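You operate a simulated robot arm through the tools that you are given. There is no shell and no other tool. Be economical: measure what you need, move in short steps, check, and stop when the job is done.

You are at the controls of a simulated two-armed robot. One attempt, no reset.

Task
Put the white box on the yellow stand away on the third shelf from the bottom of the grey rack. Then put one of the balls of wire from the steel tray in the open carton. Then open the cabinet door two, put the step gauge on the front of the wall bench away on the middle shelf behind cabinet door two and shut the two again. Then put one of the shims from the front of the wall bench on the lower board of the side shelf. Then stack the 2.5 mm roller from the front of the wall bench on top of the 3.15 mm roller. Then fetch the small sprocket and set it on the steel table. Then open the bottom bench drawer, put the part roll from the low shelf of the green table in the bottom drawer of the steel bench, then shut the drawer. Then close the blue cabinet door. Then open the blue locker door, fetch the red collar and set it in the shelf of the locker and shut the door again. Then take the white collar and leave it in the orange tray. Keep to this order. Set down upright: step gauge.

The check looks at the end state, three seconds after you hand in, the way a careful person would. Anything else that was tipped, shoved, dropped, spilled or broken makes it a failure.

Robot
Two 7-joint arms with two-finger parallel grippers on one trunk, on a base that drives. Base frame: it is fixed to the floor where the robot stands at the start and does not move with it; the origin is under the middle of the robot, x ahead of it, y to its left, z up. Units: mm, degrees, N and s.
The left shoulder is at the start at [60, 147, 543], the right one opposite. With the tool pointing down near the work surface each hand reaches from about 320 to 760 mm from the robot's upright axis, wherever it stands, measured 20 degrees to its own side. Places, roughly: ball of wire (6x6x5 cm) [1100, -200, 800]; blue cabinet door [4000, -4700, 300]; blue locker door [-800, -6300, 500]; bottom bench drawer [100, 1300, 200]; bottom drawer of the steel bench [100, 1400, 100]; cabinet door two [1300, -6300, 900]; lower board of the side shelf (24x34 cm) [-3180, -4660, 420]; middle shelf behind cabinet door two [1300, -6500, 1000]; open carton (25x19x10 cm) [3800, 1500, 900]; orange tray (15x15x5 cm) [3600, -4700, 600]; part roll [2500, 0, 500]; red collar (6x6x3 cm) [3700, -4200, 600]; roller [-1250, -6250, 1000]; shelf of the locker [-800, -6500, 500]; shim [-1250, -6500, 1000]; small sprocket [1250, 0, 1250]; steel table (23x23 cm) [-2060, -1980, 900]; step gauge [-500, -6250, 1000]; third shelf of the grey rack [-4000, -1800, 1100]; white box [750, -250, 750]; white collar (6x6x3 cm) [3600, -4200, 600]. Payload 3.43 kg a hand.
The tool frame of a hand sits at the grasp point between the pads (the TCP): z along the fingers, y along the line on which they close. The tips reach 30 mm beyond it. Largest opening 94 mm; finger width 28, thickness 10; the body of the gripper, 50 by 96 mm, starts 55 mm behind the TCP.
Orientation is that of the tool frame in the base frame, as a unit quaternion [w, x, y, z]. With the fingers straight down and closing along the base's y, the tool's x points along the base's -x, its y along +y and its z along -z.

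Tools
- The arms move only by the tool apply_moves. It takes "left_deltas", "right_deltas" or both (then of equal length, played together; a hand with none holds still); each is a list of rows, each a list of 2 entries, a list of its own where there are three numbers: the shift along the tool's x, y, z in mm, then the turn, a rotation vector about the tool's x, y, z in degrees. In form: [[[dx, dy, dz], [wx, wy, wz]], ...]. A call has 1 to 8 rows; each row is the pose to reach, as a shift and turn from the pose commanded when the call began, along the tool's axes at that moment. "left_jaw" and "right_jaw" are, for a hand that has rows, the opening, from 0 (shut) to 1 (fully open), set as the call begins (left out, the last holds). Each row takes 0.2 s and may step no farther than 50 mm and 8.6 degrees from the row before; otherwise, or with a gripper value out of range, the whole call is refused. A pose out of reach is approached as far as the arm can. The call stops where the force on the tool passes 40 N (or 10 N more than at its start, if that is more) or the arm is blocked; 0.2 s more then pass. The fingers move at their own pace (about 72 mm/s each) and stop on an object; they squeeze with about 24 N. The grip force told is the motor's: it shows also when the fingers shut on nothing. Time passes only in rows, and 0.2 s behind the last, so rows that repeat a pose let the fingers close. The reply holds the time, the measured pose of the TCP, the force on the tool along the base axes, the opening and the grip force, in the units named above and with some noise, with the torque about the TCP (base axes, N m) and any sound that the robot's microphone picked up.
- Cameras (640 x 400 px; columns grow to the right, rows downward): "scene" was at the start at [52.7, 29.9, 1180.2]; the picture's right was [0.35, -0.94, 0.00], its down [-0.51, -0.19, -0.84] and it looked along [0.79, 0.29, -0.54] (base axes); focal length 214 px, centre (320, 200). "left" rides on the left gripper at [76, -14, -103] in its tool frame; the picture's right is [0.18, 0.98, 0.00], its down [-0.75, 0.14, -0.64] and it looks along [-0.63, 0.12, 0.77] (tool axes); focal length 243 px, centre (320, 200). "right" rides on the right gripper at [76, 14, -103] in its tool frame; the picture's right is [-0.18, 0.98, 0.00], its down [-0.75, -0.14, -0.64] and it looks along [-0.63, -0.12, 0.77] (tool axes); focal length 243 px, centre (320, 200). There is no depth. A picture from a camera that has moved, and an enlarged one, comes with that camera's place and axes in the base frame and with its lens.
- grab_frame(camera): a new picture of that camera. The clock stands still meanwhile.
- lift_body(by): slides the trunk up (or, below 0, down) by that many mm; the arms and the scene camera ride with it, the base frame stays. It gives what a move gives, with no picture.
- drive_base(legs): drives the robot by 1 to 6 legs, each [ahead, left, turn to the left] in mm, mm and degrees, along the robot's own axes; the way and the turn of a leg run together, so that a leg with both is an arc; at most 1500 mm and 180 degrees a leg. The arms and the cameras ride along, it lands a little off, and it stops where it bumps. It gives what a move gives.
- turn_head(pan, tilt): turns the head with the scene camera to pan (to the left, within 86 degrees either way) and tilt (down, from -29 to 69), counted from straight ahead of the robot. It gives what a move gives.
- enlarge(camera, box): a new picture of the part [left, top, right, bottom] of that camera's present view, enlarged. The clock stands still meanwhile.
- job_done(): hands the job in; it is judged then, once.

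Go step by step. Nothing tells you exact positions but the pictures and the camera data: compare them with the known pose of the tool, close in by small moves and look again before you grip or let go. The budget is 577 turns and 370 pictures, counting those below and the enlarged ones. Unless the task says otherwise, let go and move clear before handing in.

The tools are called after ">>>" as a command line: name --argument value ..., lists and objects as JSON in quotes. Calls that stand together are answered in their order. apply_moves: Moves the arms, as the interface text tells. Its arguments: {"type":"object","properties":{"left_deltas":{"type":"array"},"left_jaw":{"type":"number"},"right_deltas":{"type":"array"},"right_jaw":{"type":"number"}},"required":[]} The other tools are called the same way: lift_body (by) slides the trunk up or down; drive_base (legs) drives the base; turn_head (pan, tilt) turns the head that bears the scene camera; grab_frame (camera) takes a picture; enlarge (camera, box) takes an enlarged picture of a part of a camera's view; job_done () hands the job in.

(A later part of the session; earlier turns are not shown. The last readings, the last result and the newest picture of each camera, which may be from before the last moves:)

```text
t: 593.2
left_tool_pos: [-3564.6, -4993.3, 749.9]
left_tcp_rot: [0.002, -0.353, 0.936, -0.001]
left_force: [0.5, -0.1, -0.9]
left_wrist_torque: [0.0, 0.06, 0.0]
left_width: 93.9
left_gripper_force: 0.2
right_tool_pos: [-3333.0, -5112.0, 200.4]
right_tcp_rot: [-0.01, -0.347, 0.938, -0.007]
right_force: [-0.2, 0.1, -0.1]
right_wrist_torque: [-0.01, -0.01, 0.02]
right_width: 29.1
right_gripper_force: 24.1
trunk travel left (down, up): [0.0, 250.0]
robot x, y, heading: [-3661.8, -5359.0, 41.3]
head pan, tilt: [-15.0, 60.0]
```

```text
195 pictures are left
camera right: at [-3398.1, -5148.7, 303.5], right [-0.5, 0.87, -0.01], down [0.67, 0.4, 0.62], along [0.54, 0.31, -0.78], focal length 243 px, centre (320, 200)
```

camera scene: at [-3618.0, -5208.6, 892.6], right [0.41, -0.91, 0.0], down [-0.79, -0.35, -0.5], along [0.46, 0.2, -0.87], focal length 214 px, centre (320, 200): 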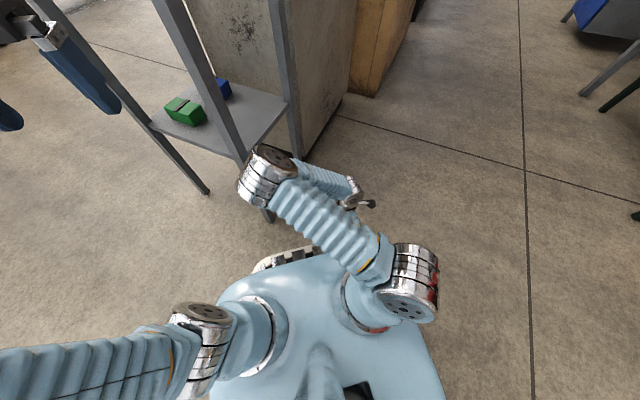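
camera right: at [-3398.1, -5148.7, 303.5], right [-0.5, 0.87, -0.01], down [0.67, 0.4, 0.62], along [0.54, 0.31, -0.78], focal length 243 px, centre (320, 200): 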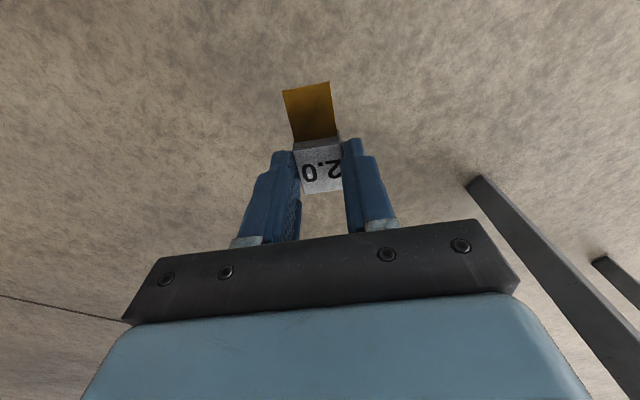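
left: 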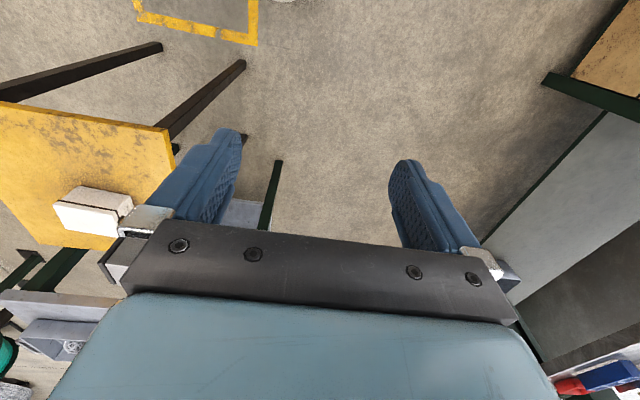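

Held. Now raise the trunk, pitch the hand forward to level so the shim becomes upright, and look.

>>> lift_body --by 220

>>> apply_moves --right_deltas '[[[0, -10, -40], [0, -8, 0]], [[0, -20, -80], [0, -16, 0]], [[0, -30, -120], [0, -24, 0]], [[0, -40, -160], [0, -32, 0]], [[0, -50, -190], [0, -40, 0]], [[0, -60, -210], [0, -48, 0]], [[0, -60, -210], [0, -56, 0]], [[0, -60, -210], [0, -64, 0]]]'

>>> apply_moves --right_deltas '[[[0, 0, 0], [0, -8, 0]], [[0, 0, 0], [0, -16, 0]], [[0, 0, 0], [0, -24, 0]], [[0, 0, 0], [0, -24, 0]]]'

>>> drive_base --legs '[[-170, 0, 0], [0, 0, 48.8]]'

>>> grab_frame --camera "right"

```text
t: 595.6
left_tool_pos: [-3566.1, -4992.3, 969.4]
left_tcp_rot: [0.002, -0.353, 0.936, 0.0]
left_force: [0.1, -0.2, -0.4]
left_wrist_torque: [0.02, -0.01, -0.02]
left_width: 94.1
left_gripper_force: 0.0
right_tool_pos: [-3332.9, -5111.5, 419.6]
right_tcp_rot: [-0.011, -0.347, 0.938, -0.005]
right_force: [0.4, -0.2, 0.1]
right_wrist_torque: [0.0, -0.01, 0.02]
right_width: 29.0
right_gripper_force: 23.9
trunk travel left (down, up): [-220.0, 30.0]
robot x, y, heading: [-3663.8, -5362.1, 41.2]
head pan, tilt: [-15.0, 60.0]
```

```text
t: 597.4
left_tool_pos: [-3566.3, -4993.6, 970.4]
left_tcp_rot: [0.002, -0.354, 0.935, 0.0]
left_force: [0.4, 0.4, 0.0]
left_wrist_torque: [-0.02, 0.0, -0.02]
left_width: 94.1
left_gripper_force: 0.1
right_tool_pos: [-3281.8, -5114.3, 641.8]
right_tcp_rot: [0.489, -0.296, 0.801, 0.179]
right_force: [-1.0, 0.2, -1.1]
right_wrist_torque: [-0.04, -0.01, -0.02]
right_width: 28.8
right_gripper_force: 23.7
right hand out of reach, approached as far as the arm can: row 7, 8
trunk travel left (down, up): [-220.0, 30.0]
robot x, y, heading: [-3660.4, -5365.1, 41.6]
head pan, tilt: [-15.0, 60.0]
```

```text
t: 598.4
left_tool_pos: [-3565.9, -4993.0, 969.7]
left_tcp_rot: [0.002, -0.352, 0.936, -0.001]
left_force: [0.3, -0.3, 0.5]
left_wrist_torque: [0.0, 0.02, -0.02]
left_width: 93.8
left_gripper_force: 0.0
right_tool_pos: [-3274.7, -5088.9, 638.5]
right_tcp_rot: [0.645, -0.252, 0.682, 0.236]
right_force: [0.7, -0.3, -0.2]
right_wrist_torque: [0.0, -0.01, -0.02]
right_width: 29.0
right_gripper_force: 23.7
right hand out of reach, approached as far as the arm can: row 1, 2, 3, 4
trunk travel left (down, up): [-220.0, 30.0]
robot x, y, heading: [-3659.5, -5360.1, 41.3]
head pan, tilt: [-15.0, 60.0]
```

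```text
t: 602.0
left_tool_pos: [-4007.4, -5162.7, 969.4]
left_tcp_rot: [0.003, -0.705, 0.709, 0.001]
left_force: [0.5, 0.3, -0.2]
left_wrist_torque: [0.0, 0.02, 0.01]
left_width: 94.1
left_gripper_force: 0.1
right_tool_pos: [-3741.3, -5007.7, 639.4]
right_tcp_rot: [0.49, -0.511, 0.519, 0.479]
right_force: [-0.4, -0.4, -0.4]
right_wrist_torque: [-0.03, -0.01, 0.0]
right_width: 28.8
right_gripper_force: 23.7
trunk travel left (down, up): [-220.0, 30.0]
robot x, y, heading: [-3794.1, -5479.6, 89.8]
head pan, tilt: [-15.0, 60.0]
```

```text
194 pictures are left
camera right: at [-3758.3, -5114.0, 567.5], right [-0.98, 0.03, 0.18], down [0.13, -0.6, 0.79], along [0.13, 0.8, 0.59], focal length 243 px, centre (320, 200)
```

right: 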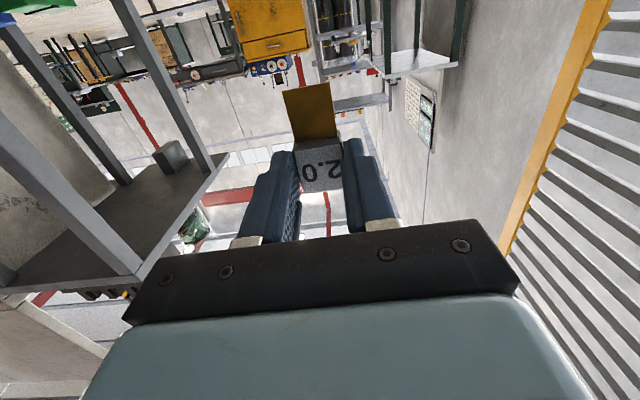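

The shim is now upright in the level hand. I'll strafe to the shelf and check alignment.

>>> drive_base --legs '[[0, -548, 0], [150, 0, 0]]'

>>> lift_body --by -150

>>> turn_head --pan 5 --tilt 40

>>> grab_frame --camera "right"

>>> grab_frame --camera "scene"

```text
t: 606.2
left_tool_pos: [-3448.9, -5017.5, 968.8]
left_tcp_rot: [0.001, -0.703, 0.712, 0.0]
left_force: [-0.3, -0.7, 0.9]
left_wrist_torque: [0.01, 0.01, -0.01]
left_width: 94.1
left_gripper_force: 0.0
right_tool_pos: [-3182.7, -4864.9, 638.1]
right_tcp_rot: [0.492, -0.509, 0.519, 0.479]
right_force: [-0.1, -0.3, -1.4]
right_wrist_torque: [-0.03, 0.0, -0.03]
right_width: 28.6
right_gripper_force: 23.5
trunk travel left (down, up): [-220.0, 30.0]
robot x, y, heading: [-3239.5, -5335.0, 89.2]
head pan, tilt: [-15.0, 60.0]
```

```text
t: 608.0
left_tool_pos: [-3448.3, -5017.4, 821.2]
left_tcp_rot: [0.001, -0.703, 0.711, 0.001]
left_force: [0.4, -0.2, 0.4]
left_wrist_torque: [-0.01, 0.03, 0.03]
left_width: 93.8
left_gripper_force: 0.0
right_tool_pos: [-3182.0, -4863.8, 488.8]
right_tcp_rot: [0.492, -0.509, 0.521, 0.477]
right_force: [0.2, 0.9, 0.0]
right_wrist_torque: [-0.05, -0.01, -0.01]
right_width: 28.6
right_gripper_force: 24.3
trunk travel left (down, up): [-70.0, 180.0]
robot x, y, heading: [-3231.3, -5331.9, 89.1]
head pan, tilt: [-15.0, 60.0]
```

```text
t: 608.8
left_tool_pos: [-3448.7, -5017.7, 819.6]
left_tcp_rot: [0.002, -0.703, 0.711, 0.0]
left_force: [-0.3, 0.1, 0.1]
left_wrist_torque: [0.02, 0.0, -0.01]
left_width: 93.9
left_gripper_force: 0.1
right_tool_pos: [-3183.2, -4864.7, 489.0]
right_tcp_rot: [0.491, -0.509, 0.52, 0.478]
right_force: [0.7, 0.1, -0.7]
right_wrist_torque: [-0.01, -0.02, -0.01]
right_width: 28.8
right_gripper_force: 23.9
trunk travel left (down, up): [-70.0, 180.0]
robot x, y, heading: [-3237.9, -5336.8, 89.1]
head pan, tilt: [5.0, 40.0]
```

```text
193 pictures are left
camera right: at [-3199.7, -4971.2, 417.5], right [-0.98, 0.04, 0.18], down [0.12, -0.6, 0.79], along [0.14, 0.8, 0.58], focal length 243 px, centre (320, 200)
```

right: 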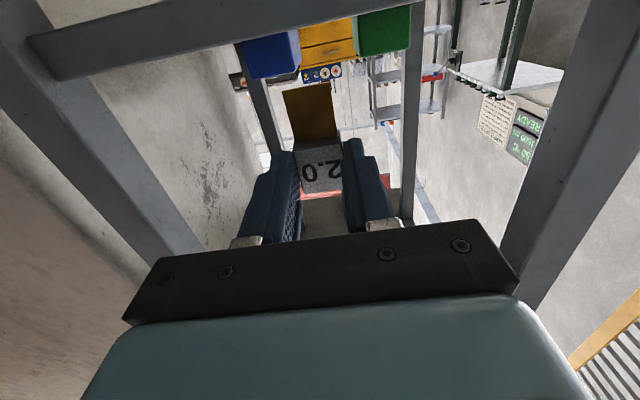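

```text
192 pictures are left
camera scene: at [-3244.7, -5282.1, 989.2], right [1.0, 0.07, 0.0], down [0.05, -0.64, -0.77], along [-0.06, 0.76, -0.64], focal length 214 px, centre (320, 200)
```

scene: 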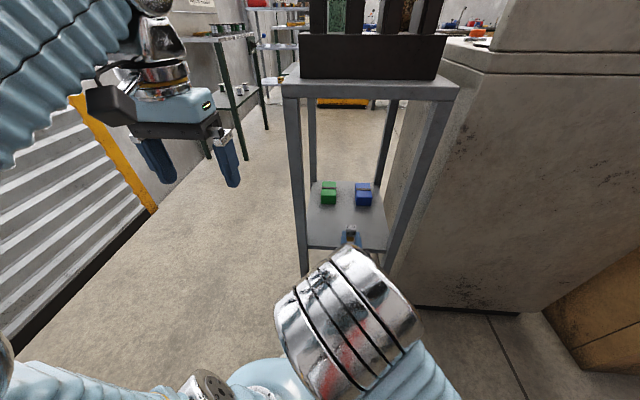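

Drive 65 mm forward and lower gently with the trunk.

>>> drive_base --legs '[[65, 0, 0]]'

>>> lift_body --by -15

>>> lift_body --by -5

>>> enlarge --camera "scene" --box '[280, 170, 440, 270]'

```text
t: 609.8
left_tool_pos: [-3447.5, -4952.0, 819.5]
left_tcp_rot: [0.002, -0.702, 0.712, 0.0]
left_force: [-0.4, -0.8, 0.8]
left_wrist_torque: [0.01, -0.02, 0.0]
left_width: 93.7
left_gripper_force: 0.1
right_tool_pos: [-3181.8, -4799.1, 489.3]
right_tcp_rot: [0.493, -0.508, 0.521, 0.477]
right_force: [1.0, -0.6, -0.6]
right_wrist_torque: [-0.01, 0.0, 0.0]
right_width: 28.9
right_gripper_force: 23.9
trunk travel left (down, up): [-70.0, 180.0]
robot x, y, heading: [-3236.7, -5274.6, 89.1]
head pan, tilt: [5.0, 40.0]
```

```text
t: 610.4
left_tool_pos: [-3447.3, -4951.6, 804.8]
left_tcp_rot: [0.002, -0.702, 0.712, 0.0]
left_force: [1.1, 0.8, 0.1]
left_wrist_torque: [-0.01, 0.0, 0.01]
left_width: 94.1
left_gripper_force: 0.0
right_tool_pos: [-3180.5, -4799.1, 473.1]
right_tcp_rot: [0.493, -0.508, 0.521, 0.477]
right_force: [-0.6, 0.5, 1.0]
right_wrist_torque: [0.0, 0.0, 0.0]
right_width: 28.8
right_gripper_force: 24.0
trunk travel left (down, up): [-55.0, 195.0]
robot x, y, heading: [-3234.1, -5270.5, 89.0]
head pan, tilt: [5.0, 40.0]
```

```text
t: 610.9
left_tool_pos: [-3447.3, -4951.1, 799.7]
left_tcp_rot: [0.002, -0.702, 0.712, 0.001]
left_force: [0.2, 0.4, 0.0]
left_wrist_torque: [0.0, -0.02, -0.05]
left_width: 94.0
left_gripper_force: 0.1
right_tool_pos: [-3180.1, -4798.8, 468.8]
right_tcp_rot: [0.493, -0.508, 0.521, 0.477]
right_force: [-0.6, 0.6, -1.3]
right_wrist_torque: [-0.01, 0.01, 0.0]
right_width: 28.8
right_gripper_force: 23.9
trunk travel left (down, up): [-50.0, 200.0]
robot x, y, heading: [-3232.3, -5270.0, 89.0]
head pan, tilt: [5.0, 40.0]
```

```text
4.00 times, centred on (360, 220) of scene
camera zoom: at [-3243.8, -5216.5, 969.3], right [1.0, 0.07, 0.0], down [0.05, -0.64, -0.77], along [-0.06, 0.76, -0.64], focal length 858 px, centre (160, 120)
```

zoom: 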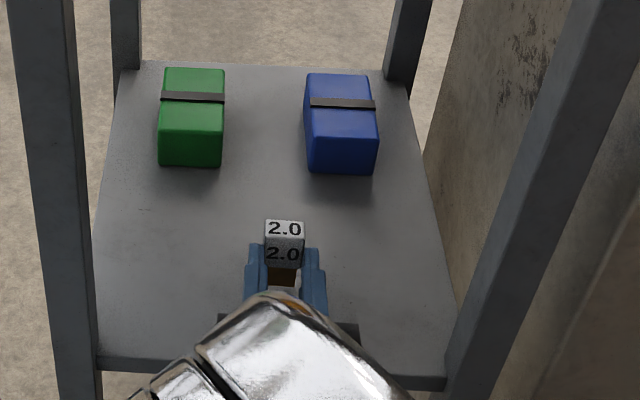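

>>> lift_body --by -4

>>> lift_body --by -3

>>> lift_body --by -3

```text
t: 611.5
left_tool_pos: [-3447.1, -4951.7, 796.1]
left_tcp_rot: [0.002, -0.702, 0.712, 0.0]
left_force: [-0.6, -0.1, 0.5]
left_wrist_torque: [-0.01, 0.04, -0.05]
left_width: 93.7
left_gripper_force: 0.0
right_tool_pos: [-3181.2, -4798.4, 465.7]
right_tcp_rot: [0.493, -0.508, 0.521, 0.477]
right_force: [0.1, -0.5, -1.0]
right_wrist_torque: [-0.02, 0.01, -0.01]
right_width: 28.8
right_gripper_force: 23.9
trunk travel left (down, up): [-46.0, 204.0]
robot x, y, heading: [-3234.5, -5266.9, 89.3]
head pan, tilt: [5.0, 40.0]
```

```text
t: 612.0
left_tool_pos: [-3448.3, -4952.3, 792.8]
left_tcp_rot: [0.002, -0.703, 0.711, 0.001]
left_force: [0.3, 0.2, 0.8]
left_wrist_torque: [-0.01, 0.0, 0.02]
left_width: 94.1
left_gripper_force: 0.0
right_tool_pos: [-3180.7, -4799.0, 462.5]
right_tcp_rot: [0.493, -0.507, 0.519, 0.479]
right_force: [0.8, -0.1, 14.9]
right_wrist_torque: [0.41, -0.06, -0.01]
right_width: 28.9
right_gripper_force: 24.2
trunk travel left (down, up): [-43.0, 207.0]
robot x, y, heading: [-3237.4, -5268.3, 88.8]
head pan, tilt: [5.0, 40.0]
```

```text
t: 612.5
left_tool_pos: [-3447.3, -4951.8, 790.3]
left_tcp_rot: [0.003, -0.702, 0.712, 0.001]
left_force: [0.8, -0.1, -0.3]
left_wrist_torque: [0.04, -0.02, 0.0]
left_width: 93.9
left_gripper_force: 0.0
right_tool_pos: [-3181.2, -4799.2, 461.3]
right_tcp_rot: [0.493, -0.508, 0.52, 0.478]
right_force: [1.1, 1.9, 22.8]
right_wrist_torque: [0.77, -0.02, -0.06]
right_width: 29.4
right_gripper_force: 24.3
trunk travel left (down, up): [-40.0, 210.0]
robot x, y, heading: [-3235.1, -5267.5, 89.0]
head pan, tilt: [5.0, 40.0]
```

Contact. Relax 2.5 mm, open, and check before moving away.

>>> lift_body --by 2.5

>>> apply_moves --right_deltas '[[[0, 0, 0], [0, 0, 0]], [[0, 0, 0], [0, 0, 0]], [[0, 0, 0], [0, 0, 0]]]' --right_jaw 0.8

>>> enlarge --camera "scene" --box '[280, 170, 440, 270]'

>>> grab_frame --camera "right"

```text
t: 613.0
left_tool_pos: [-3447.3, -4951.8, 792.2]
left_tcp_rot: [0.003, -0.702, 0.712, 0.001]
left_force: [0.2, -0.9, -0.3]
left_wrist_torque: [-0.01, 0.0, 0.02]
left_width: 94.1
left_gripper_force: 0.1
right_tool_pos: [-3181.5, -4799.2, 460.3]
right_tcp_rot: [0.492, -0.51, 0.52, 0.477]
right_force: [-0.2, 1.7, 8.2]
right_wrist_torque: [0.29, 0.03, 0.03]
right_width: 29.1
right_gripper_force: 24.2
trunk travel left (down, up): [-43.0, 208.0]
robot x, y, heading: [-3237.4, -5272.1, 89.1]
head pan, tilt: [5.0, 40.0]
```

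```text
t: 613.8
left_tool_pos: [-3446.5, -4952.2, 793.0]
left_tcp_rot: [0.001, -0.702, 0.712, 0.001]
left_force: [-0.4, 0.2, -0.1]
left_wrist_torque: [0.01, 0.0, 0.01]
left_width: 94.0
left_gripper_force: 0.1
right_tool_pos: [-3180.3, -4800.3, 460.4]
right_tcp_rot: [0.492, -0.508, 0.52, 0.478]
right_force: [0.1, -0.2, -0.2]
right_wrist_torque: [0.01, -0.03, 0.02]
right_width: 75.2
right_gripper_force: 0.1
trunk travel left (down, up): [-43.0, 208.0]
robot x, y, heading: [-3233.7, -5267.4, 88.9]
head pan, tilt: [5.0, 40.0]
```

```text
4.00 times, centred on (360, 220) of scene
camera zoom: at [-3243.8, -5216.6, 961.8], right [1.0, 0.07, 0.0], down [0.05, -0.64, -0.77], along [-0.06, 0.76, -0.64], focal length 858 px, centre (160, 120)
```

zoom: 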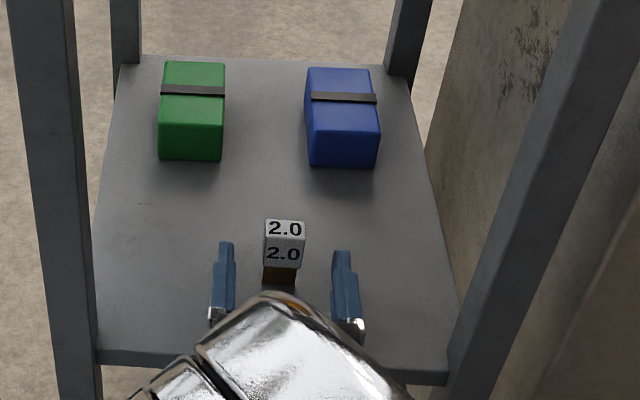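

```text
189 pictures are left
camera right: at [-3198.4, -4905.8, 390.0], right [-0.98, 0.04, 0.18], down [0.12, -0.6, 0.79], along [0.14, 0.8, 0.58], focal length 243 px, centre (320, 200)
```

right: 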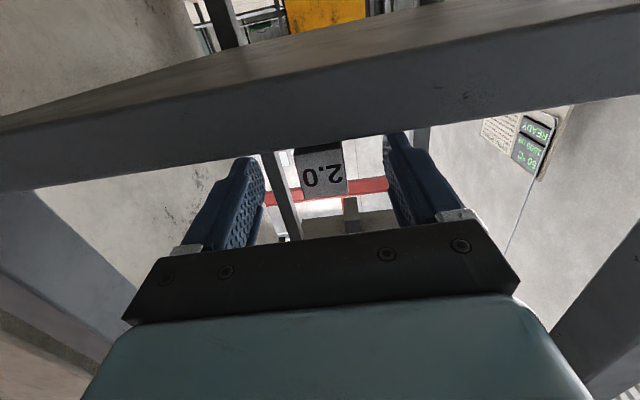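

It stands upright. Retreat straight back with the base.

>>> drive_base --legs '[[-120, 0, 0]]'

>>> enlarge --camera "scene" --box '[280, 140, 440, 240]'

```text
t: 615.0
left_tool_pos: [-3448.6, -5070.8, 792.0]
left_tcp_rot: [0.002, -0.702, 0.712, 0.0]
left_force: [0.9, 0.3, 0.8]
left_wrist_torque: [-0.01, 0.02, 0.05]
left_width: 94.0
left_gripper_force: 0.2
right_tool_pos: [-3182.8, -4917.2, 461.8]
right_tcp_rot: [0.493, -0.508, 0.521, 0.477]
right_force: [0.1, 0.7, -0.5]
right_wrist_torque: [0.0, -0.02, -0.01]
right_width: 75.2
right_gripper_force: 0.0
trunk travel left (down, up): [-43.0, 208.0]
robot x, y, heading: [-3236.4, -5386.8, 89.0]
head pan, tilt: [5.0, 40.0]
```

```text
4.00 times, centred on (360, 190) of scene
camera zoom: at [-3245.6, -5334.9, 961.8], right [1.0, 0.07, 0.0], down [0.05, -0.64, -0.77], along [-0.06, 0.76, -0.64], focal length 858 px, centre (160, 240)
```

zoom: 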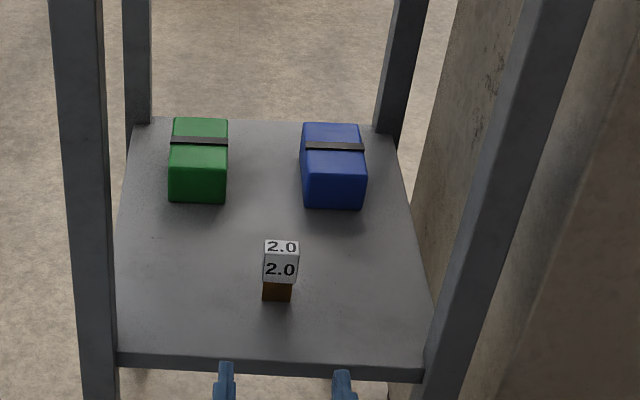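

The shim stands on the lower board: task 4 done. Now the rollers. I'll raise the trunk, turn the hand down and return to the wall bench.

>>> lift_body --by 207

>>> drive_base --legs '[[-60, 0, 0], [0, 0, -89], [0, -150, 0], [1150, 0, 0], [1000, 0, 0], [0, 0, -90]]'

>>> apply_moves --right_deltas '[[[0, 0, 0], [0, 8, 0]], [[0, 0, 0], [0, 16, 0]], [[0, 0, 0], [0, 24, 0]], [[0, 0, 0], [0, 32, 0]], [[0, 0, 0], [0, 40, 0]], [[0, 0, 0], [0, 46, 0]]]'

>>> turn_head --pan 0 --tilt 28

>>> grab_frame --camera "scene"

```text
t: 617.3
left_tool_pos: [-3449.2, -5070.3, 999.3]
left_tcp_rot: [0.002, -0.703, 0.711, 0.001]
left_force: [-0.5, 0.2, 0.4]
left_wrist_torque: [0.0, 0.0, 0.0]
left_width: 94.1
left_gripper_force: 0.1
right_tool_pos: [-3181.7, -4919.3, 669.0]
right_tcp_rot: [0.493, -0.508, 0.521, 0.477]
right_force: [-0.6, -1.1, 0.2]
right_wrist_torque: [-0.04, 0.02, -0.02]
right_width: 75.5
right_gripper_force: 0.1
trunk travel left (down, up): [-250.0, 1.0]
robot x, y, heading: [-3239.0, -5393.4, 89.3]
head pan, tilt: [5.0, 40.0]
```

```text
t: 637.2
left_tool_pos: [-918.4, -6004.3, 998.9]
left_tcp_rot: [0.001, 0.732, 0.682, -0.002]
left_force: [0.4, 0.3, -0.4]
left_wrist_torque: [-0.01, -0.03, 0.06]
left_width: 93.9
left_gripper_force: 0.0
right_tool_pos: [-1192.4, -6142.5, 668.4]
right_tcp_rot: [0.463, 0.535, 0.493, -0.506]
right_force: [0.4, 0.2, -0.2]
right_wrist_torque: [-0.01, -0.01, -0.01]
right_width: 75.3
right_gripper_force: 0.1
trunk travel left (down, up): [-250.0, 1.0]
robot x, y, heading: [-1109.3, -5679.7, -93.9]
head pan, tilt: [5.0, 40.0]
```

```text
t: 638.6
left_tool_pos: [-918.5, -6005.0, 1000.2]
left_tcp_rot: [0.0, 0.732, 0.682, -0.003]
left_force: [0.2, 0.0, -0.5]
left_wrist_torque: [-0.01, 0.01, 0.01]
left_width: 93.9
left_gripper_force: 0.1
right_tool_pos: [-1191.8, -6142.3, 670.4]
right_tcp_rot: [0.233, 0.69, 0.636, -0.256]
right_force: [0.3, 0.8, -0.4]
right_wrist_torque: [-0.01, -0.02, -0.03]
right_width: 75.2
right_gripper_force: 0.1
trunk travel left (down, up): [-250.0, 1.0]
robot x, y, heading: [-1107.4, -5674.6, -94.2]
head pan, tilt: [5.0, 40.0]
```

```text
t: 639.3
left_tool_pos: [-917.6, -6003.9, 999.0]
left_tcp_rot: [0.001, 0.732, 0.681, -0.002]
left_force: [0.2, -0.1, -0.5]
left_wrist_torque: [-0.02, -0.02, 0.0]
left_width: 93.7
left_gripper_force: 0.0
right_tool_pos: [-1192.4, -6142.1, 668.6]
right_tcp_rot: [0.233, 0.69, 0.635, -0.257]
right_force: [0.8, 0.1, 0.2]
right_wrist_torque: [-0.04, -0.01, -0.01]
right_width: 74.9
right_gripper_force: 0.1
trunk travel left (down, up): [-250.0, 1.0]
robot x, y, heading: [-1113.1, -5674.5, -94.1]
head pan, tilt: [0.0, 28.0]
```

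```text
187 pictures are left
camera scene: at [-1115.7, -5737.8, 1187.3], right [-1.0, 0.07, 0.0], down [0.03, 0.47, -0.88], along [-0.06, -0.88, -0.47], focal length 214 px, centre (320, 200)
```

scene: 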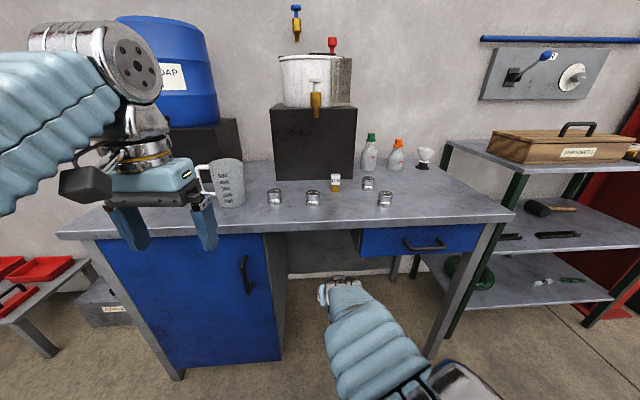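

Four rollers are visible. I'll zoom to read their labels.

>>> enlarge --camera "scene" --box '[260, 170, 340, 220]'

>>> enlarge --camera "scene" --box '[330, 170, 410, 220]'

```text
8.00 times, centred on (300, 195) of scene
camera zoom: at [-1115.7, -5737.8, 1187.3], right [-1.0, 0.07, 0.0], down [0.03, 0.47, -0.88], along [-0.06, -0.88, -0.47], focal length 1716 px, centre (480, 240)
```

zoom: 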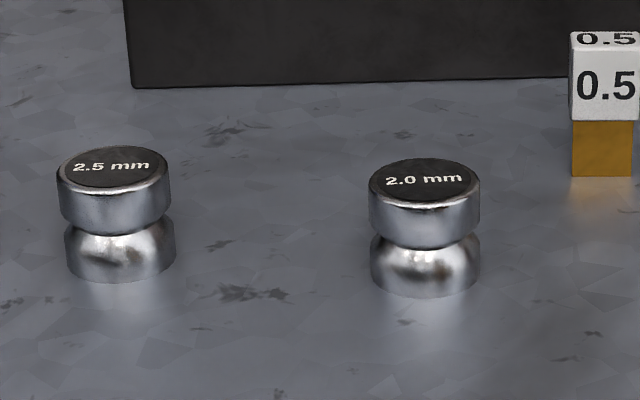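

```text
8.00 times, centred on (370, 195) of scene
camera zoom: at [-1115.7, -5737.8, 1187.3], right [-1.0, 0.07, 0.0], down [0.03, 0.47, -0.88], along [-0.06, -0.88, -0.47], focal length 1716 px, centre (-80, 240)
```

zoom: 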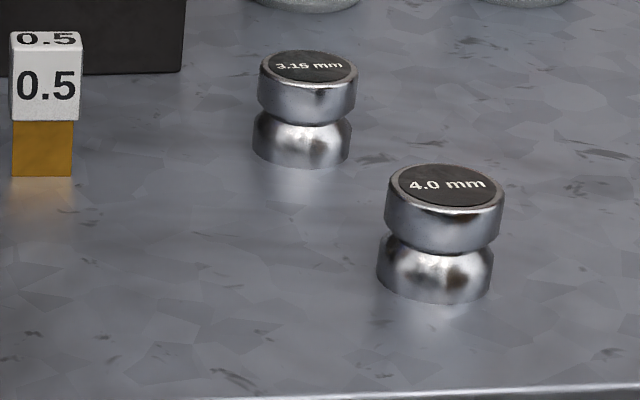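

The 2.5 mm roller is at about (-1015,-6334) and the 3.15 mm at (-1332,-6417). I'll back up, raise the hand to pitch 60°, and line up with the 2.5 roller.

>>> drive_base --legs '[[-150, 0, 4.2], [0, 190, 0]]'

>>> apply_moves --right_deltas '[[[-25, 0, -35], [0, 4, 0]], [[-50, 0, -70], [0, 8, 0]], [[-75, 0, -105], [0, 12, 0]], [[-100, 0, -140], [0, 15, 0]], [[-125, 0, -175], [0, 15, 0]], [[-150, 0, -210], [0, 15, 0]], [[-170, 0, -240], [0, 15, 0]]]' --right_jaw 0.85

>>> grab_frame --camera "right"

```text
t: 641.8
left_tool_pos: [-702.8, -5838.0, 1001.0]
left_tcp_rot: [0.0, 0.706, 0.709, -0.002]
left_force: [-0.4, -0.6, -0.5]
left_wrist_torque: [0.01, 0.02, -0.01]
left_width: 94.0
left_gripper_force: 0.1
right_tool_pos: [-966.2, -5995.2, 669.4]
right_tcp_rot: [0.242, 0.666, 0.66, -0.248]
right_force: [-0.3, -1.1, 0.9]
right_wrist_torque: [0.0, 0.0, 0.0]
right_width: 75.5
right_gripper_force: 0.0
trunk travel left (down, up): [-250.0, 1.0]
robot x, y, heading: [-921.4, -5522.2, -89.6]
head pan, tilt: [0.0, 28.0]
```

```text
t: 643.4
left_tool_pos: [-702.4, -5837.9, 999.1]
left_tcp_rot: [0.001, 0.705, 0.709, -0.002]
left_force: [0.1, -0.1, 0.3]
left_wrist_torque: [0.0, 0.0, 0.02]
left_width: 94.0
left_gripper_force: 0.1
right_tool_pos: [-964.7, -5971.2, 962.3]
right_tcp_rot: [0.154, 0.693, 0.686, -0.159]
right_force: [-0.4, -0.7, -0.4]
right_wrist_torque: [0.0, 0.02, 0.01]
right_width: 79.9
right_gripper_force: 0.0
trunk travel left (down, up): [-250.0, 1.0]
robot x, y, heading: [-920.3, -5520.8, -89.8]
head pan, tilt: [0.0, 28.0]
```

```text
184 pictures are left
camera right: at [-949.1, -5858.5, 1021.1], right [0.98, -0.17, 0.08], down [-0.14, -0.4, 0.91], along [-0.13, -0.9, -0.42], focal length 243 px, centre (320, 200)
```

right: 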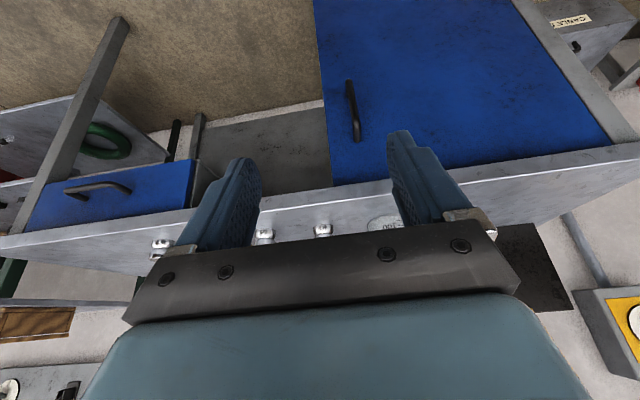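

>>> drive_base --legs '[[150, 0, 0]]'

>>> apply_moves --right_deltas '[[[-40, -12, 19], [0, 0, 0]], [[-80, -25, 39], [0, 0, 0]], [[-120, -38, 58], [0, 0, 0]], [[-150, -50, 73], [0, 0, 0]]]'

>>> grab_frame --camera "right"

>>> enlarge --camera "scene" --box '[250, 150, 450, 275]'

```text
t: 644.8
left_tool_pos: [-700.6, -5989.5, 998.7]
left_tcp_rot: [0.0, 0.705, 0.709, -0.002]
left_force: [0.5, -0.2, -0.7]
left_wrist_torque: [0.0, 0.01, 0.0]
left_width: 94.0
left_gripper_force: 0.2
right_tool_pos: [-964.1, -6123.3, 963.0]
right_tcp_rot: [0.155, 0.692, 0.687, -0.158]
right_force: [0.1, 0.2, -0.3]
right_wrist_torque: [-0.02, 0.01, -0.03]
right_width: 80.1
right_gripper_force: 0.2
trunk travel left (down, up): [-250.0, 1.0]
robot x, y, heading: [-921.1, -5678.3, -89.8]
head pan, tilt: [0.0, 28.0]
```

```text
t: 645.8
left_tool_pos: [-701.6, -5988.9, 1000.3]
left_tcp_rot: [0.0, 0.706, 0.709, -0.002]
left_force: [0.4, 0.4, 0.2]
left_wrist_torque: [-0.03, -0.01, 0.03]
left_width: 93.7
left_gripper_force: 0.1
right_tool_pos: [-1013.6, -6277.7, 964.9]
right_tcp_rot: [0.156, 0.692, 0.687, -0.16]
right_force: [-0.3, 1.2, -0.1]
right_wrist_torque: [-0.02, -0.03, -0.02]
right_width: 79.8
right_gripper_force: 0.1
right hand out of reach, approached as far as the arm can: row 4
trunk travel left (down, up): [-250.0, 1.0]
robot x, y, heading: [-920.2, -5676.3, -89.7]
head pan, tilt: [0.0, 28.0]
```

```text
183 pictures are left
camera right: at [-998.2, -6165.0, 1023.9], right [0.98, -0.17, 0.08], down [-0.14, -0.4, 0.91], along [-0.13, -0.9, -0.42], focal length 243 px, centre (320, 200)
```

right: 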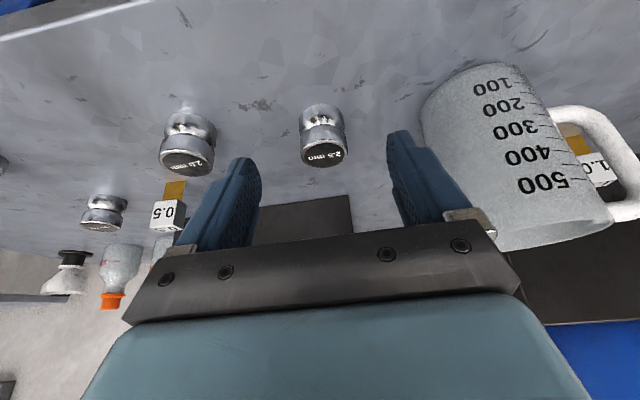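

```text
3.20 times, centred on (350, 212) of scene
camera zoom: at [-919.2, -5737.8, 1187.4], right [-1.0, 0.0, 0.0], down [0.0, 0.47, -0.88], along [0.0, -0.88, -0.47], focal length 686 px, centre (224, 160)
```

zoom: 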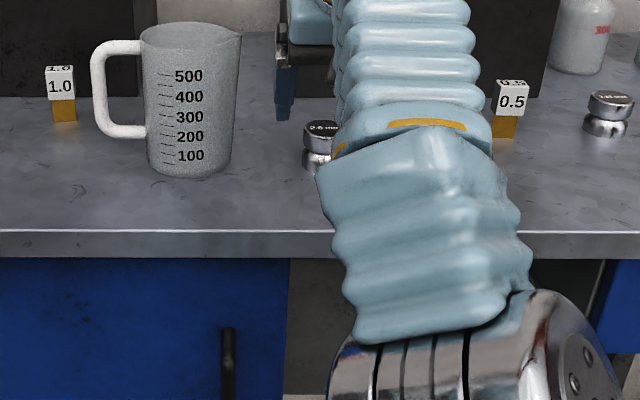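

The 2.5 roller's top is at (-1015,-6333,905). I'll narrow the jaw a bit (mug nearby) and move in.

>>> apply_moves --right_deltas '[[[-8, -1, 30], [0, 0, 0]], [[-14, -1, 55], [0, 0, 0]], [[-18, -1, 70], [0, 0, 0]]]' --right_jaw 0.68

>>> grab_frame --camera "right"

```text
t: 646.6
left_tool_pos: [-701.2, -5990.5, 998.9]
left_tcp_rot: [0.0, 0.706, 0.708, -0.003]
left_force: [0.0, -0.2, -0.7]
left_wrist_torque: [-0.01, 0.0, 0.01]
left_width: 93.8
left_gripper_force: 0.0
right_tool_pos: [-1012.4, -6296.5, 939.4]
right_tcp_rot: [0.157, 0.691, 0.688, -0.161]
right_force: [-0.1, 0.6, 0.6]
right_wrist_torque: [0.0, -0.05, -0.01]
right_width: 64.1
right_gripper_force: 0.1
right hand out of reach, approached as far as the arm can: row 1, 2, 3
trunk travel left (down, up): [-250.0, 1.0]
robot x, y, heading: [-919.5, -5674.8, -89.9]
head pan, tilt: [0.0, 28.0]
```

```text
181 pictures are left
camera right: at [-998.4, -6184.4, 996.8], right [0.98, -0.17, 0.08], down [-0.14, -0.4, 0.91], along [-0.13, -0.9, -0.41], focal length 243 px, centre (320, 200)
```

right: 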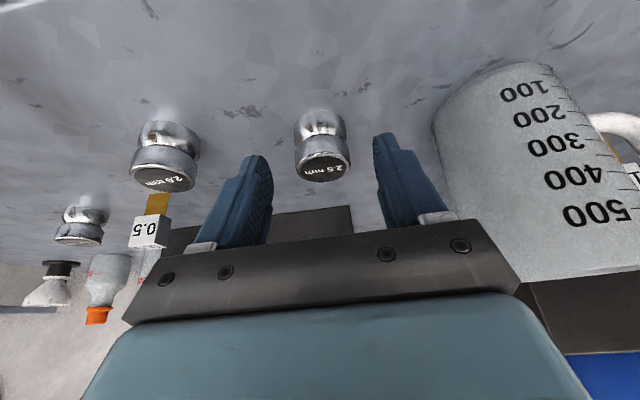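

Need the base nearer. Raise a little, drive 60 mm forward, then re-aim.

>>> apply_moves --right_deltas '[[[15, 0, -30], [0, 0, 0]], [[25, 0, -45], [0, 0, 0]]]'

>>> drive_base --legs '[[70, 0, 0]]'

>>> grab_frame --camera "right"

```text
t: 647.2
left_tool_pos: [-701.7, -5990.4, 999.8]
left_tcp_rot: [0.0, 0.705, 0.709, -0.002]
left_force: [-0.7, -0.8, -0.7]
left_wrist_torque: [0.01, 0.01, -0.03]
left_width: 94.0
left_gripper_force: 0.0
right_tool_pos: [-1014.7, -6256.0, 970.1]
right_tcp_rot: [0.154, 0.692, 0.687, -0.158]
right_force: [0.9, -0.5, 0.8]
right_wrist_torque: [-0.01, -0.03, 0.03]
right_width: 63.8
right_gripper_force: 0.0
trunk travel left (down, up): [-250.0, 1.0]
robot x, y, heading: [-920.9, -5675.8, -89.7]
head pan, tilt: [0.0, 28.0]
```

```text
t: 648.2
left_tool_pos: [-700.5, -6062.9, 999.5]
left_tcp_rot: [0.001, 0.705, 0.709, -0.001]
left_force: [0.0, 0.6, -1.5]
left_wrist_torque: [0.03, 0.0, 0.0]
left_width: 94.0
left_gripper_force: 0.0
right_tool_pos: [-1013.2, -6329.0, 968.9]
right_tcp_rot: [0.154, 0.692, 0.687, -0.158]
right_force: [-0.4, 0.2, 0.5]
right_wrist_torque: [0.01, 0.07, 0.02]
right_width: 63.8
right_gripper_force: 0.1
trunk travel left (down, up): [-250.0, 1.0]
robot x, y, heading: [-918.2, -5748.0, -89.5]
head pan, tilt: [0.0, 28.0]
```

```text
180 pictures are left
camera right: at [-999.2, -6216.7, 1026.9], right [0.98, -0.17, 0.08], down [-0.14, -0.4, 0.91], along [-0.13, -0.9, -0.42], focal length 243 px, centre (320, 200)
```

right: 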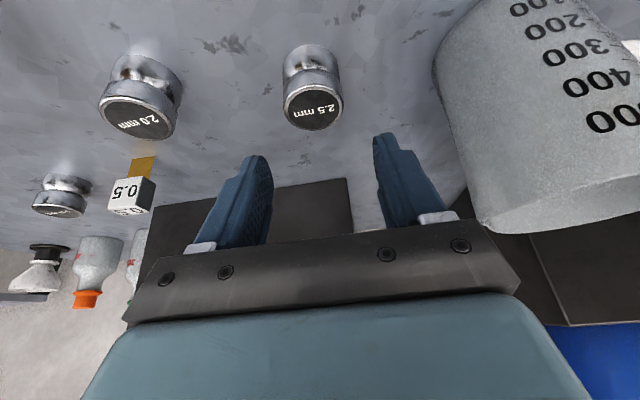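

Roller is right below. Straight down 69 mm.

>>> apply_moves --right_deltas '[[[9, -2, 21], [0, 0, 0]], [[19, -3, 43], [0, 0, 0]], [[27, -3, 63], [0, 0, 0]]]'

>>> grab_frame --camera "right"

```text
t: 649.0
left_tool_pos: [-700.4, -6062.8, 999.6]
left_tcp_rot: [0.001, 0.705, 0.709, -0.001]
left_force: [0.2, -0.5, -0.2]
left_wrist_torque: [0.01, 0.03, -0.03]
left_width: 94.0
left_gripper_force: 0.0
right_tool_pos: [-1016.0, -6332.3, 899.3]
right_tcp_rot: [0.155, 0.691, 0.688, -0.158]
right_force: [0.1, -0.5, -0.2]
right_wrist_torque: [0.03, 0.01, -0.01]
right_width: 64.0
right_gripper_force: 0.1
trunk travel left (down, up): [-250.0, 1.0]
robot x, y, heading: [-916.4, -5748.0, -89.8]
head pan, tilt: [0.0, 28.0]
```

```text
179 pictures are left
camera right: at [-1001.1, -6220.4, 957.5], right [0.98, -0.17, 0.08], down [-0.14, -0.4, 0.91], along [-0.13, -0.9, -0.42], focal length 243 px, centre (320, 200)
```

right: 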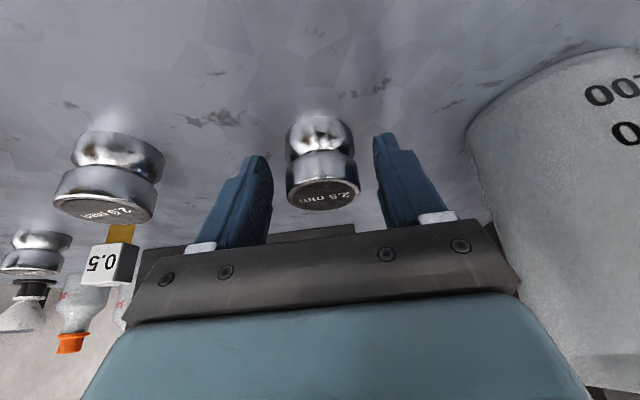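

Grip and lift.

>>> apply_moves --right_deltas '[[[0, 0, 0], [0, 0, 0]], [[0, 0, 0], [0, 0, 0]], [[0, 0, 0], [0, 0, 0]], [[0, 0, 0], [0, 0, 0]]]' --right_jaw 0

>>> apply_moves --right_deltas '[[[-2, 0, -4], [0, 0, 0]], [[-7, 0, -15], [0, 0, 0]], [[-15, 0, -31], [0, 0, 0]], [[-24, 0, -49], [0, 0, 0]], [[-33, 0, -67], [0, 0, 0]], [[-38, 0, -78], [0, 0, 0]]]'

>>> grab_frame --camera "right"

```text
t: 650.0
left_tool_pos: [-701.1, -6062.7, 999.2]
left_tcp_rot: [0.0, 0.706, 0.709, -0.001]
left_force: [0.1, 0.0, -0.9]
left_wrist_torque: [-0.01, -0.02, 0.01]
left_width: 93.8
left_gripper_force: 0.0
right_tool_pos: [-1016.4, -6333.0, 899.7]
right_tcp_rot: [0.155, 0.692, 0.687, -0.16]
right_force: [0.1, -0.9, 4.7]
right_wrist_torque: [-0.11, -0.1, -0.03]
right_width: 42.3
right_gripper_force: 23.8
trunk travel left (down, up): [-250.0, 1.0]
robot x, y, heading: [-917.4, -5748.1, -89.8]
head pan, tilt: [0.0, 28.0]
```

```text
t: 651.4
left_tool_pos: [-701.0, -6063.4, 998.9]
left_tcp_rot: [0.001, 0.705, 0.709, -0.002]
left_force: [0.9, 1.0, 0.5]
left_wrist_torque: [-0.04, 0.0, 0.01]
left_width: 94.0
left_gripper_force: 0.1
right_tool_pos: [-1019.3, -6332.3, 986.3]
right_tcp_rot: [0.155, 0.691, 0.688, -0.158]
right_force: [0.3, 0.4, -3.5]
right_wrist_torque: [0.01, 0.02, 0.03]
right_width: 42.6
right_gripper_force: 23.9
trunk travel left (down, up): [-250.0, 1.0]
robot x, y, heading: [-917.6, -5751.0, -89.8]
head pan, tilt: [0.0, 28.0]
```

```text
178 pictures are left
camera right: at [-1003.2, -6219.9, 1044.5], right [0.98, -0.17, 0.08], down [-0.14, -0.4, 0.91], along [-0.13, -0.9, -0.42], focal length 243 px, centre (320, 200)
```

right: 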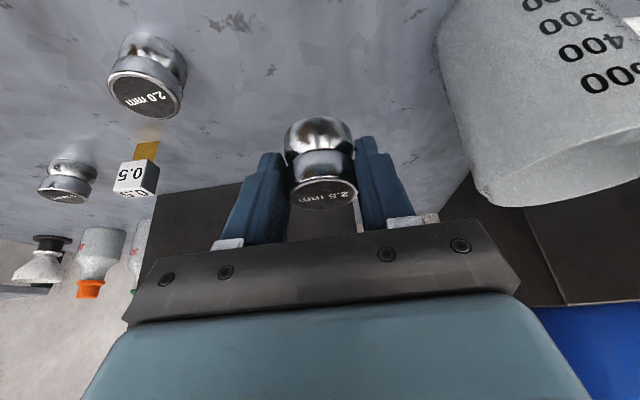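

Held. Now strafe right and slightly forward to bring it over the 3.15 mm roller.

>>> drive_base --legs '[[0, -312, 0], [60, 0, 0]]'

>>> grab_frame --camera "right"

>>> grab_frame --camera "scene"

```text
t: 654.1
left_tool_pos: [-1014.1, -6127.3, 999.1]
left_tcp_rot: [0.0, 0.705, 0.709, -0.002]
left_force: [0.3, 0.0, -0.5]
left_wrist_torque: [0.0, 0.02, 0.0]
left_width: 94.0
left_gripper_force: 0.1
right_tool_pos: [-1330.9, -6396.6, 986.4]
right_tcp_rot: [0.154, 0.692, 0.687, -0.158]
right_force: [0.7, 0.4, -3.2]
right_wrist_torque: [0.06, -0.05, 0.0]
right_width: 42.6
right_gripper_force: 23.9
trunk travel left (down, up): [-250.0, 1.0]
robot x, y, heading: [-1227.0, -5815.4, -89.9]
head pan, tilt: [0.0, 28.0]
```

```text
177 pictures are left
camera right: at [-1315.9, -6284.1, 1044.3], right [0.98, -0.17, 0.08], down [-0.14, -0.4, 0.91], along [-0.13, -0.9, -0.42], focal length 243 px, centre (320, 200)
```

right: 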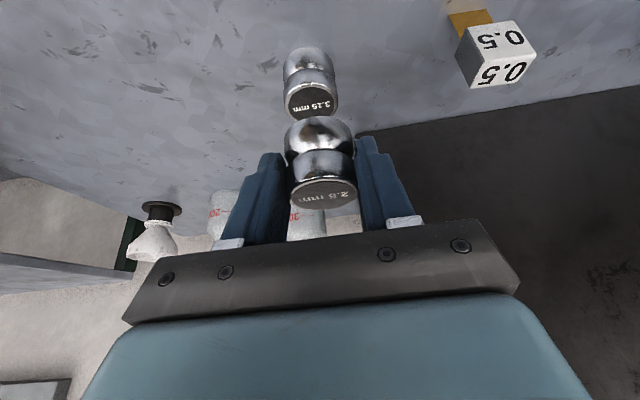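

```text
176 pictures are left
camera scene: at [-1231.2, -5875.6, 1187.3], right [-1.0, 0.0, 0.0], down [0.0, 0.47, -0.88], along [0.0, -0.88, -0.47], focal length 214 px, centre (320, 200)
```

scene: 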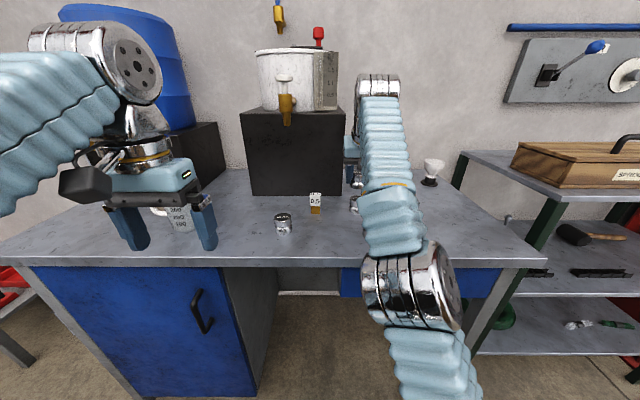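

The 3.15's top is at (-1334,-6409). Align above it and look again.

>>> apply_moves --right_deltas '[[[-4, -2, 8], [0, 0, 0]], [[-3, -3.5, 16], [0, 0, 0]], [[-1.6, -3.5, 24], [0, 0, 0]]]'

>>> grab_frame --camera "right"

>>> enlarge --camera "scene" --box '[300, 130, 420, 205]'

```text
t: 654.9
left_tool_pos: [-1013.8, -6128.5, 999.3]
left_tcp_rot: [0.0, 0.706, 0.709, -0.003]
left_force: [0.7, 0.5, 0.0]
left_wrist_torque: [-0.01, -0.01, 0.06]
left_width: 93.8
left_gripper_force: 0.1
right_tool_pos: [-1333.5, -6408.2, 964.6]
right_tcp_rot: [0.155, 0.692, 0.687, -0.158]
right_force: [-0.3, -0.2, -3.3]
right_wrist_torque: [-0.01, -0.01, 0.0]
right_width: 42.8
right_gripper_force: 24.6
trunk travel left (down, up): [-250.0, 1.0]
robot x, y, heading: [-1230.8, -5814.0, -89.7]
head pan, tilt: [0.0, 28.0]
```

```text
175 pictures are left
camera right: at [-1318.9, -6295.9, 1023.3], right [0.98, -0.17, 0.08], down [-0.14, -0.4, 0.9], along [-0.13, -0.9, -0.42], focal length 243 px, centre (320, 200)
```

right: 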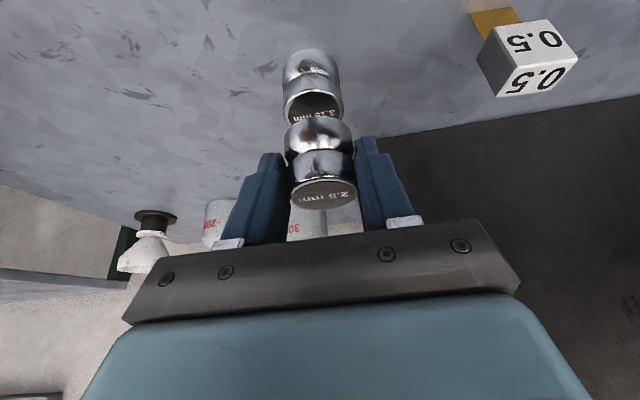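

```text
5.33 times, centred on (360, 168) of scene
camera zoom: at [-1231.3, -5875.8, 1187.3], right [-1.0, 0.0, 0.0], down [0.0, 0.47, -0.88], along [0.0, -0.88, -0.47], focal length 1144 px, centre (107, 373)
```

zoom: 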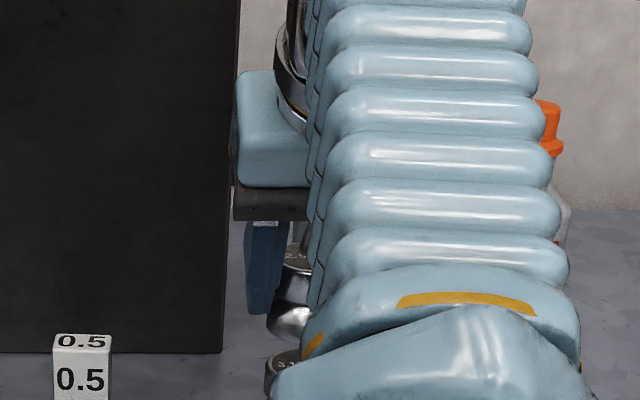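

Using the rims, the 3.15's centre is nearer y≈-6420; I'll move 8 mm forward and lower to just above contact, then check.

>>> apply_moves --right_deltas '[[[-7, 0, 3.5], [0, 0, 0]], [[-4, 0, 10], [0, 0, 0]], [[-1, 0, 16], [0, 0, 0]]]'

>>> grab_frame --camera "right"

>>> enlarge --camera "right" --box '[260, 40, 380, 220]'

```text
t: 655.7
left_tool_pos: [-1013.9, -6127.2, 999.2]
left_tcp_rot: [0.001, 0.705, 0.709, -0.002]
left_force: [-0.3, -0.1, 0.3]
left_wrist_torque: [0.02, 0.0, 0.03]
left_width: 93.9
left_gripper_force: 0.0
right_tool_pos: [-1334.4, -6416.5, 950.6]
right_tcp_rot: [0.154, 0.692, 0.687, -0.16]
right_force: [0.7, 0.6, -4.1]
right_wrist_torque: [0.02, 0.0, -0.05]
right_width: 42.7
right_gripper_force: 24.1
trunk travel left (down, up): [-250.0, 1.0]
robot x, y, heading: [-1231.5, -5810.8, -90.0]
head pan, tilt: [0.0, 28.0]
```

```text
173 pictures are left
camera right: at [-1318.8, -6303.2, 1008.7], right [0.98, -0.17, 0.08], down [-0.14, -0.4, 0.91], along [-0.13, -0.9, -0.42], focal length 243 px, centre (320, 200)
```

right: 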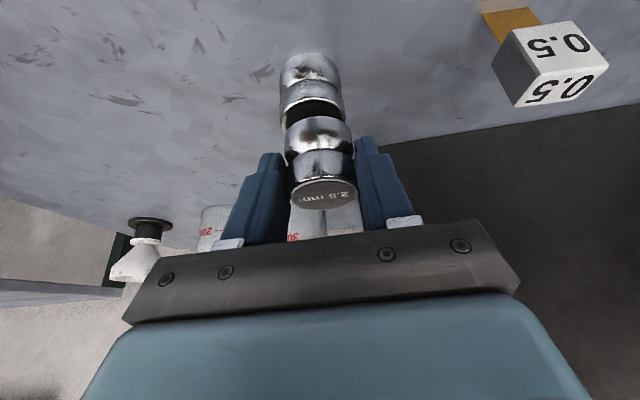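

```text
2.22 times, centred on (320, 130) of right
camera zoom: at [-1318.8, -6303.2, 1008.7], right [0.98, -0.17, 0.08], down [-0.14, -0.4, 0.91], along [-0.13, -0.9, -0.42], focal length 539 px, centre (320, 356)
```

zoom: 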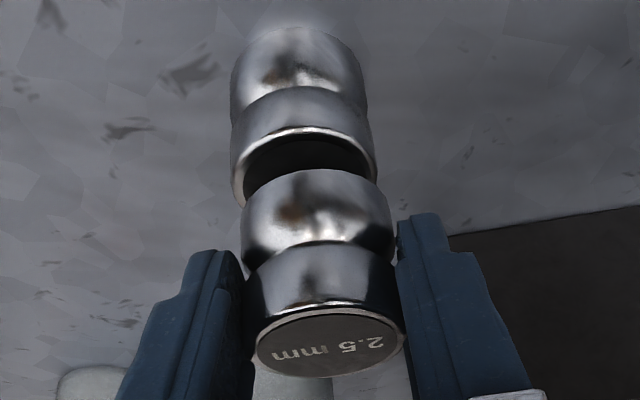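

Held roller sits ~5 mm too far back; correct by -5 mm and lower to contact.

>>> apply_moves --right_deltas '[[[4.5, 0, -2.2], [0, 0, 0]], [[5.8, 0, 0.5], [0, 0, 0]], [[7.1, 0, 3.2], [0, 0, 0]], [[8, 0, 5], [0, 0, 0]]]'

>>> enlarge --camera "right" --box '[260, 40, 380, 220]'

```text
t: 656.7
left_tool_pos: [-1013.1, -6126.2, 998.7]
left_tcp_rot: [0.0, 0.706, 0.709, -0.002]
left_force: [0.0, -0.8, 0.0]
left_wrist_torque: [-0.01, -0.01, -0.02]
left_width: 94.0
left_gripper_force: 0.0
right_tool_pos: [-1336.0, -6410.7, 942.3]
right_tcp_rot: [0.155, 0.691, 0.688, -0.158]
right_force: [-0.5, -0.2, -3.7]
right_wrist_torque: [0.04, 0.0, 0.02]
right_width: 42.5
right_gripper_force: 24.2
trunk travel left (down, up): [-250.0, 1.0]
robot x, y, heading: [-1231.9, -5813.4, -90.1]
head pan, tilt: [0.0, 28.0]
```

```text
2.22 times, centred on (320, 130) of right
camera zoom: at [-1320.0, -6297.9, 1001.0], right [0.98, -0.17, 0.08], down [-0.14, -0.4, 0.91], along [-0.13, -0.9, -0.42], focal length 539 px, centre (320, 356)
```

zoom: 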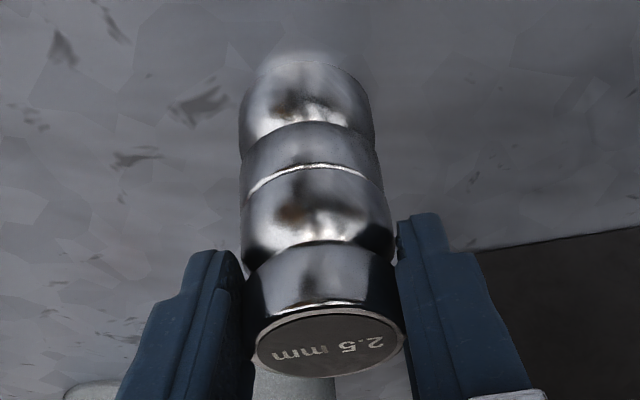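

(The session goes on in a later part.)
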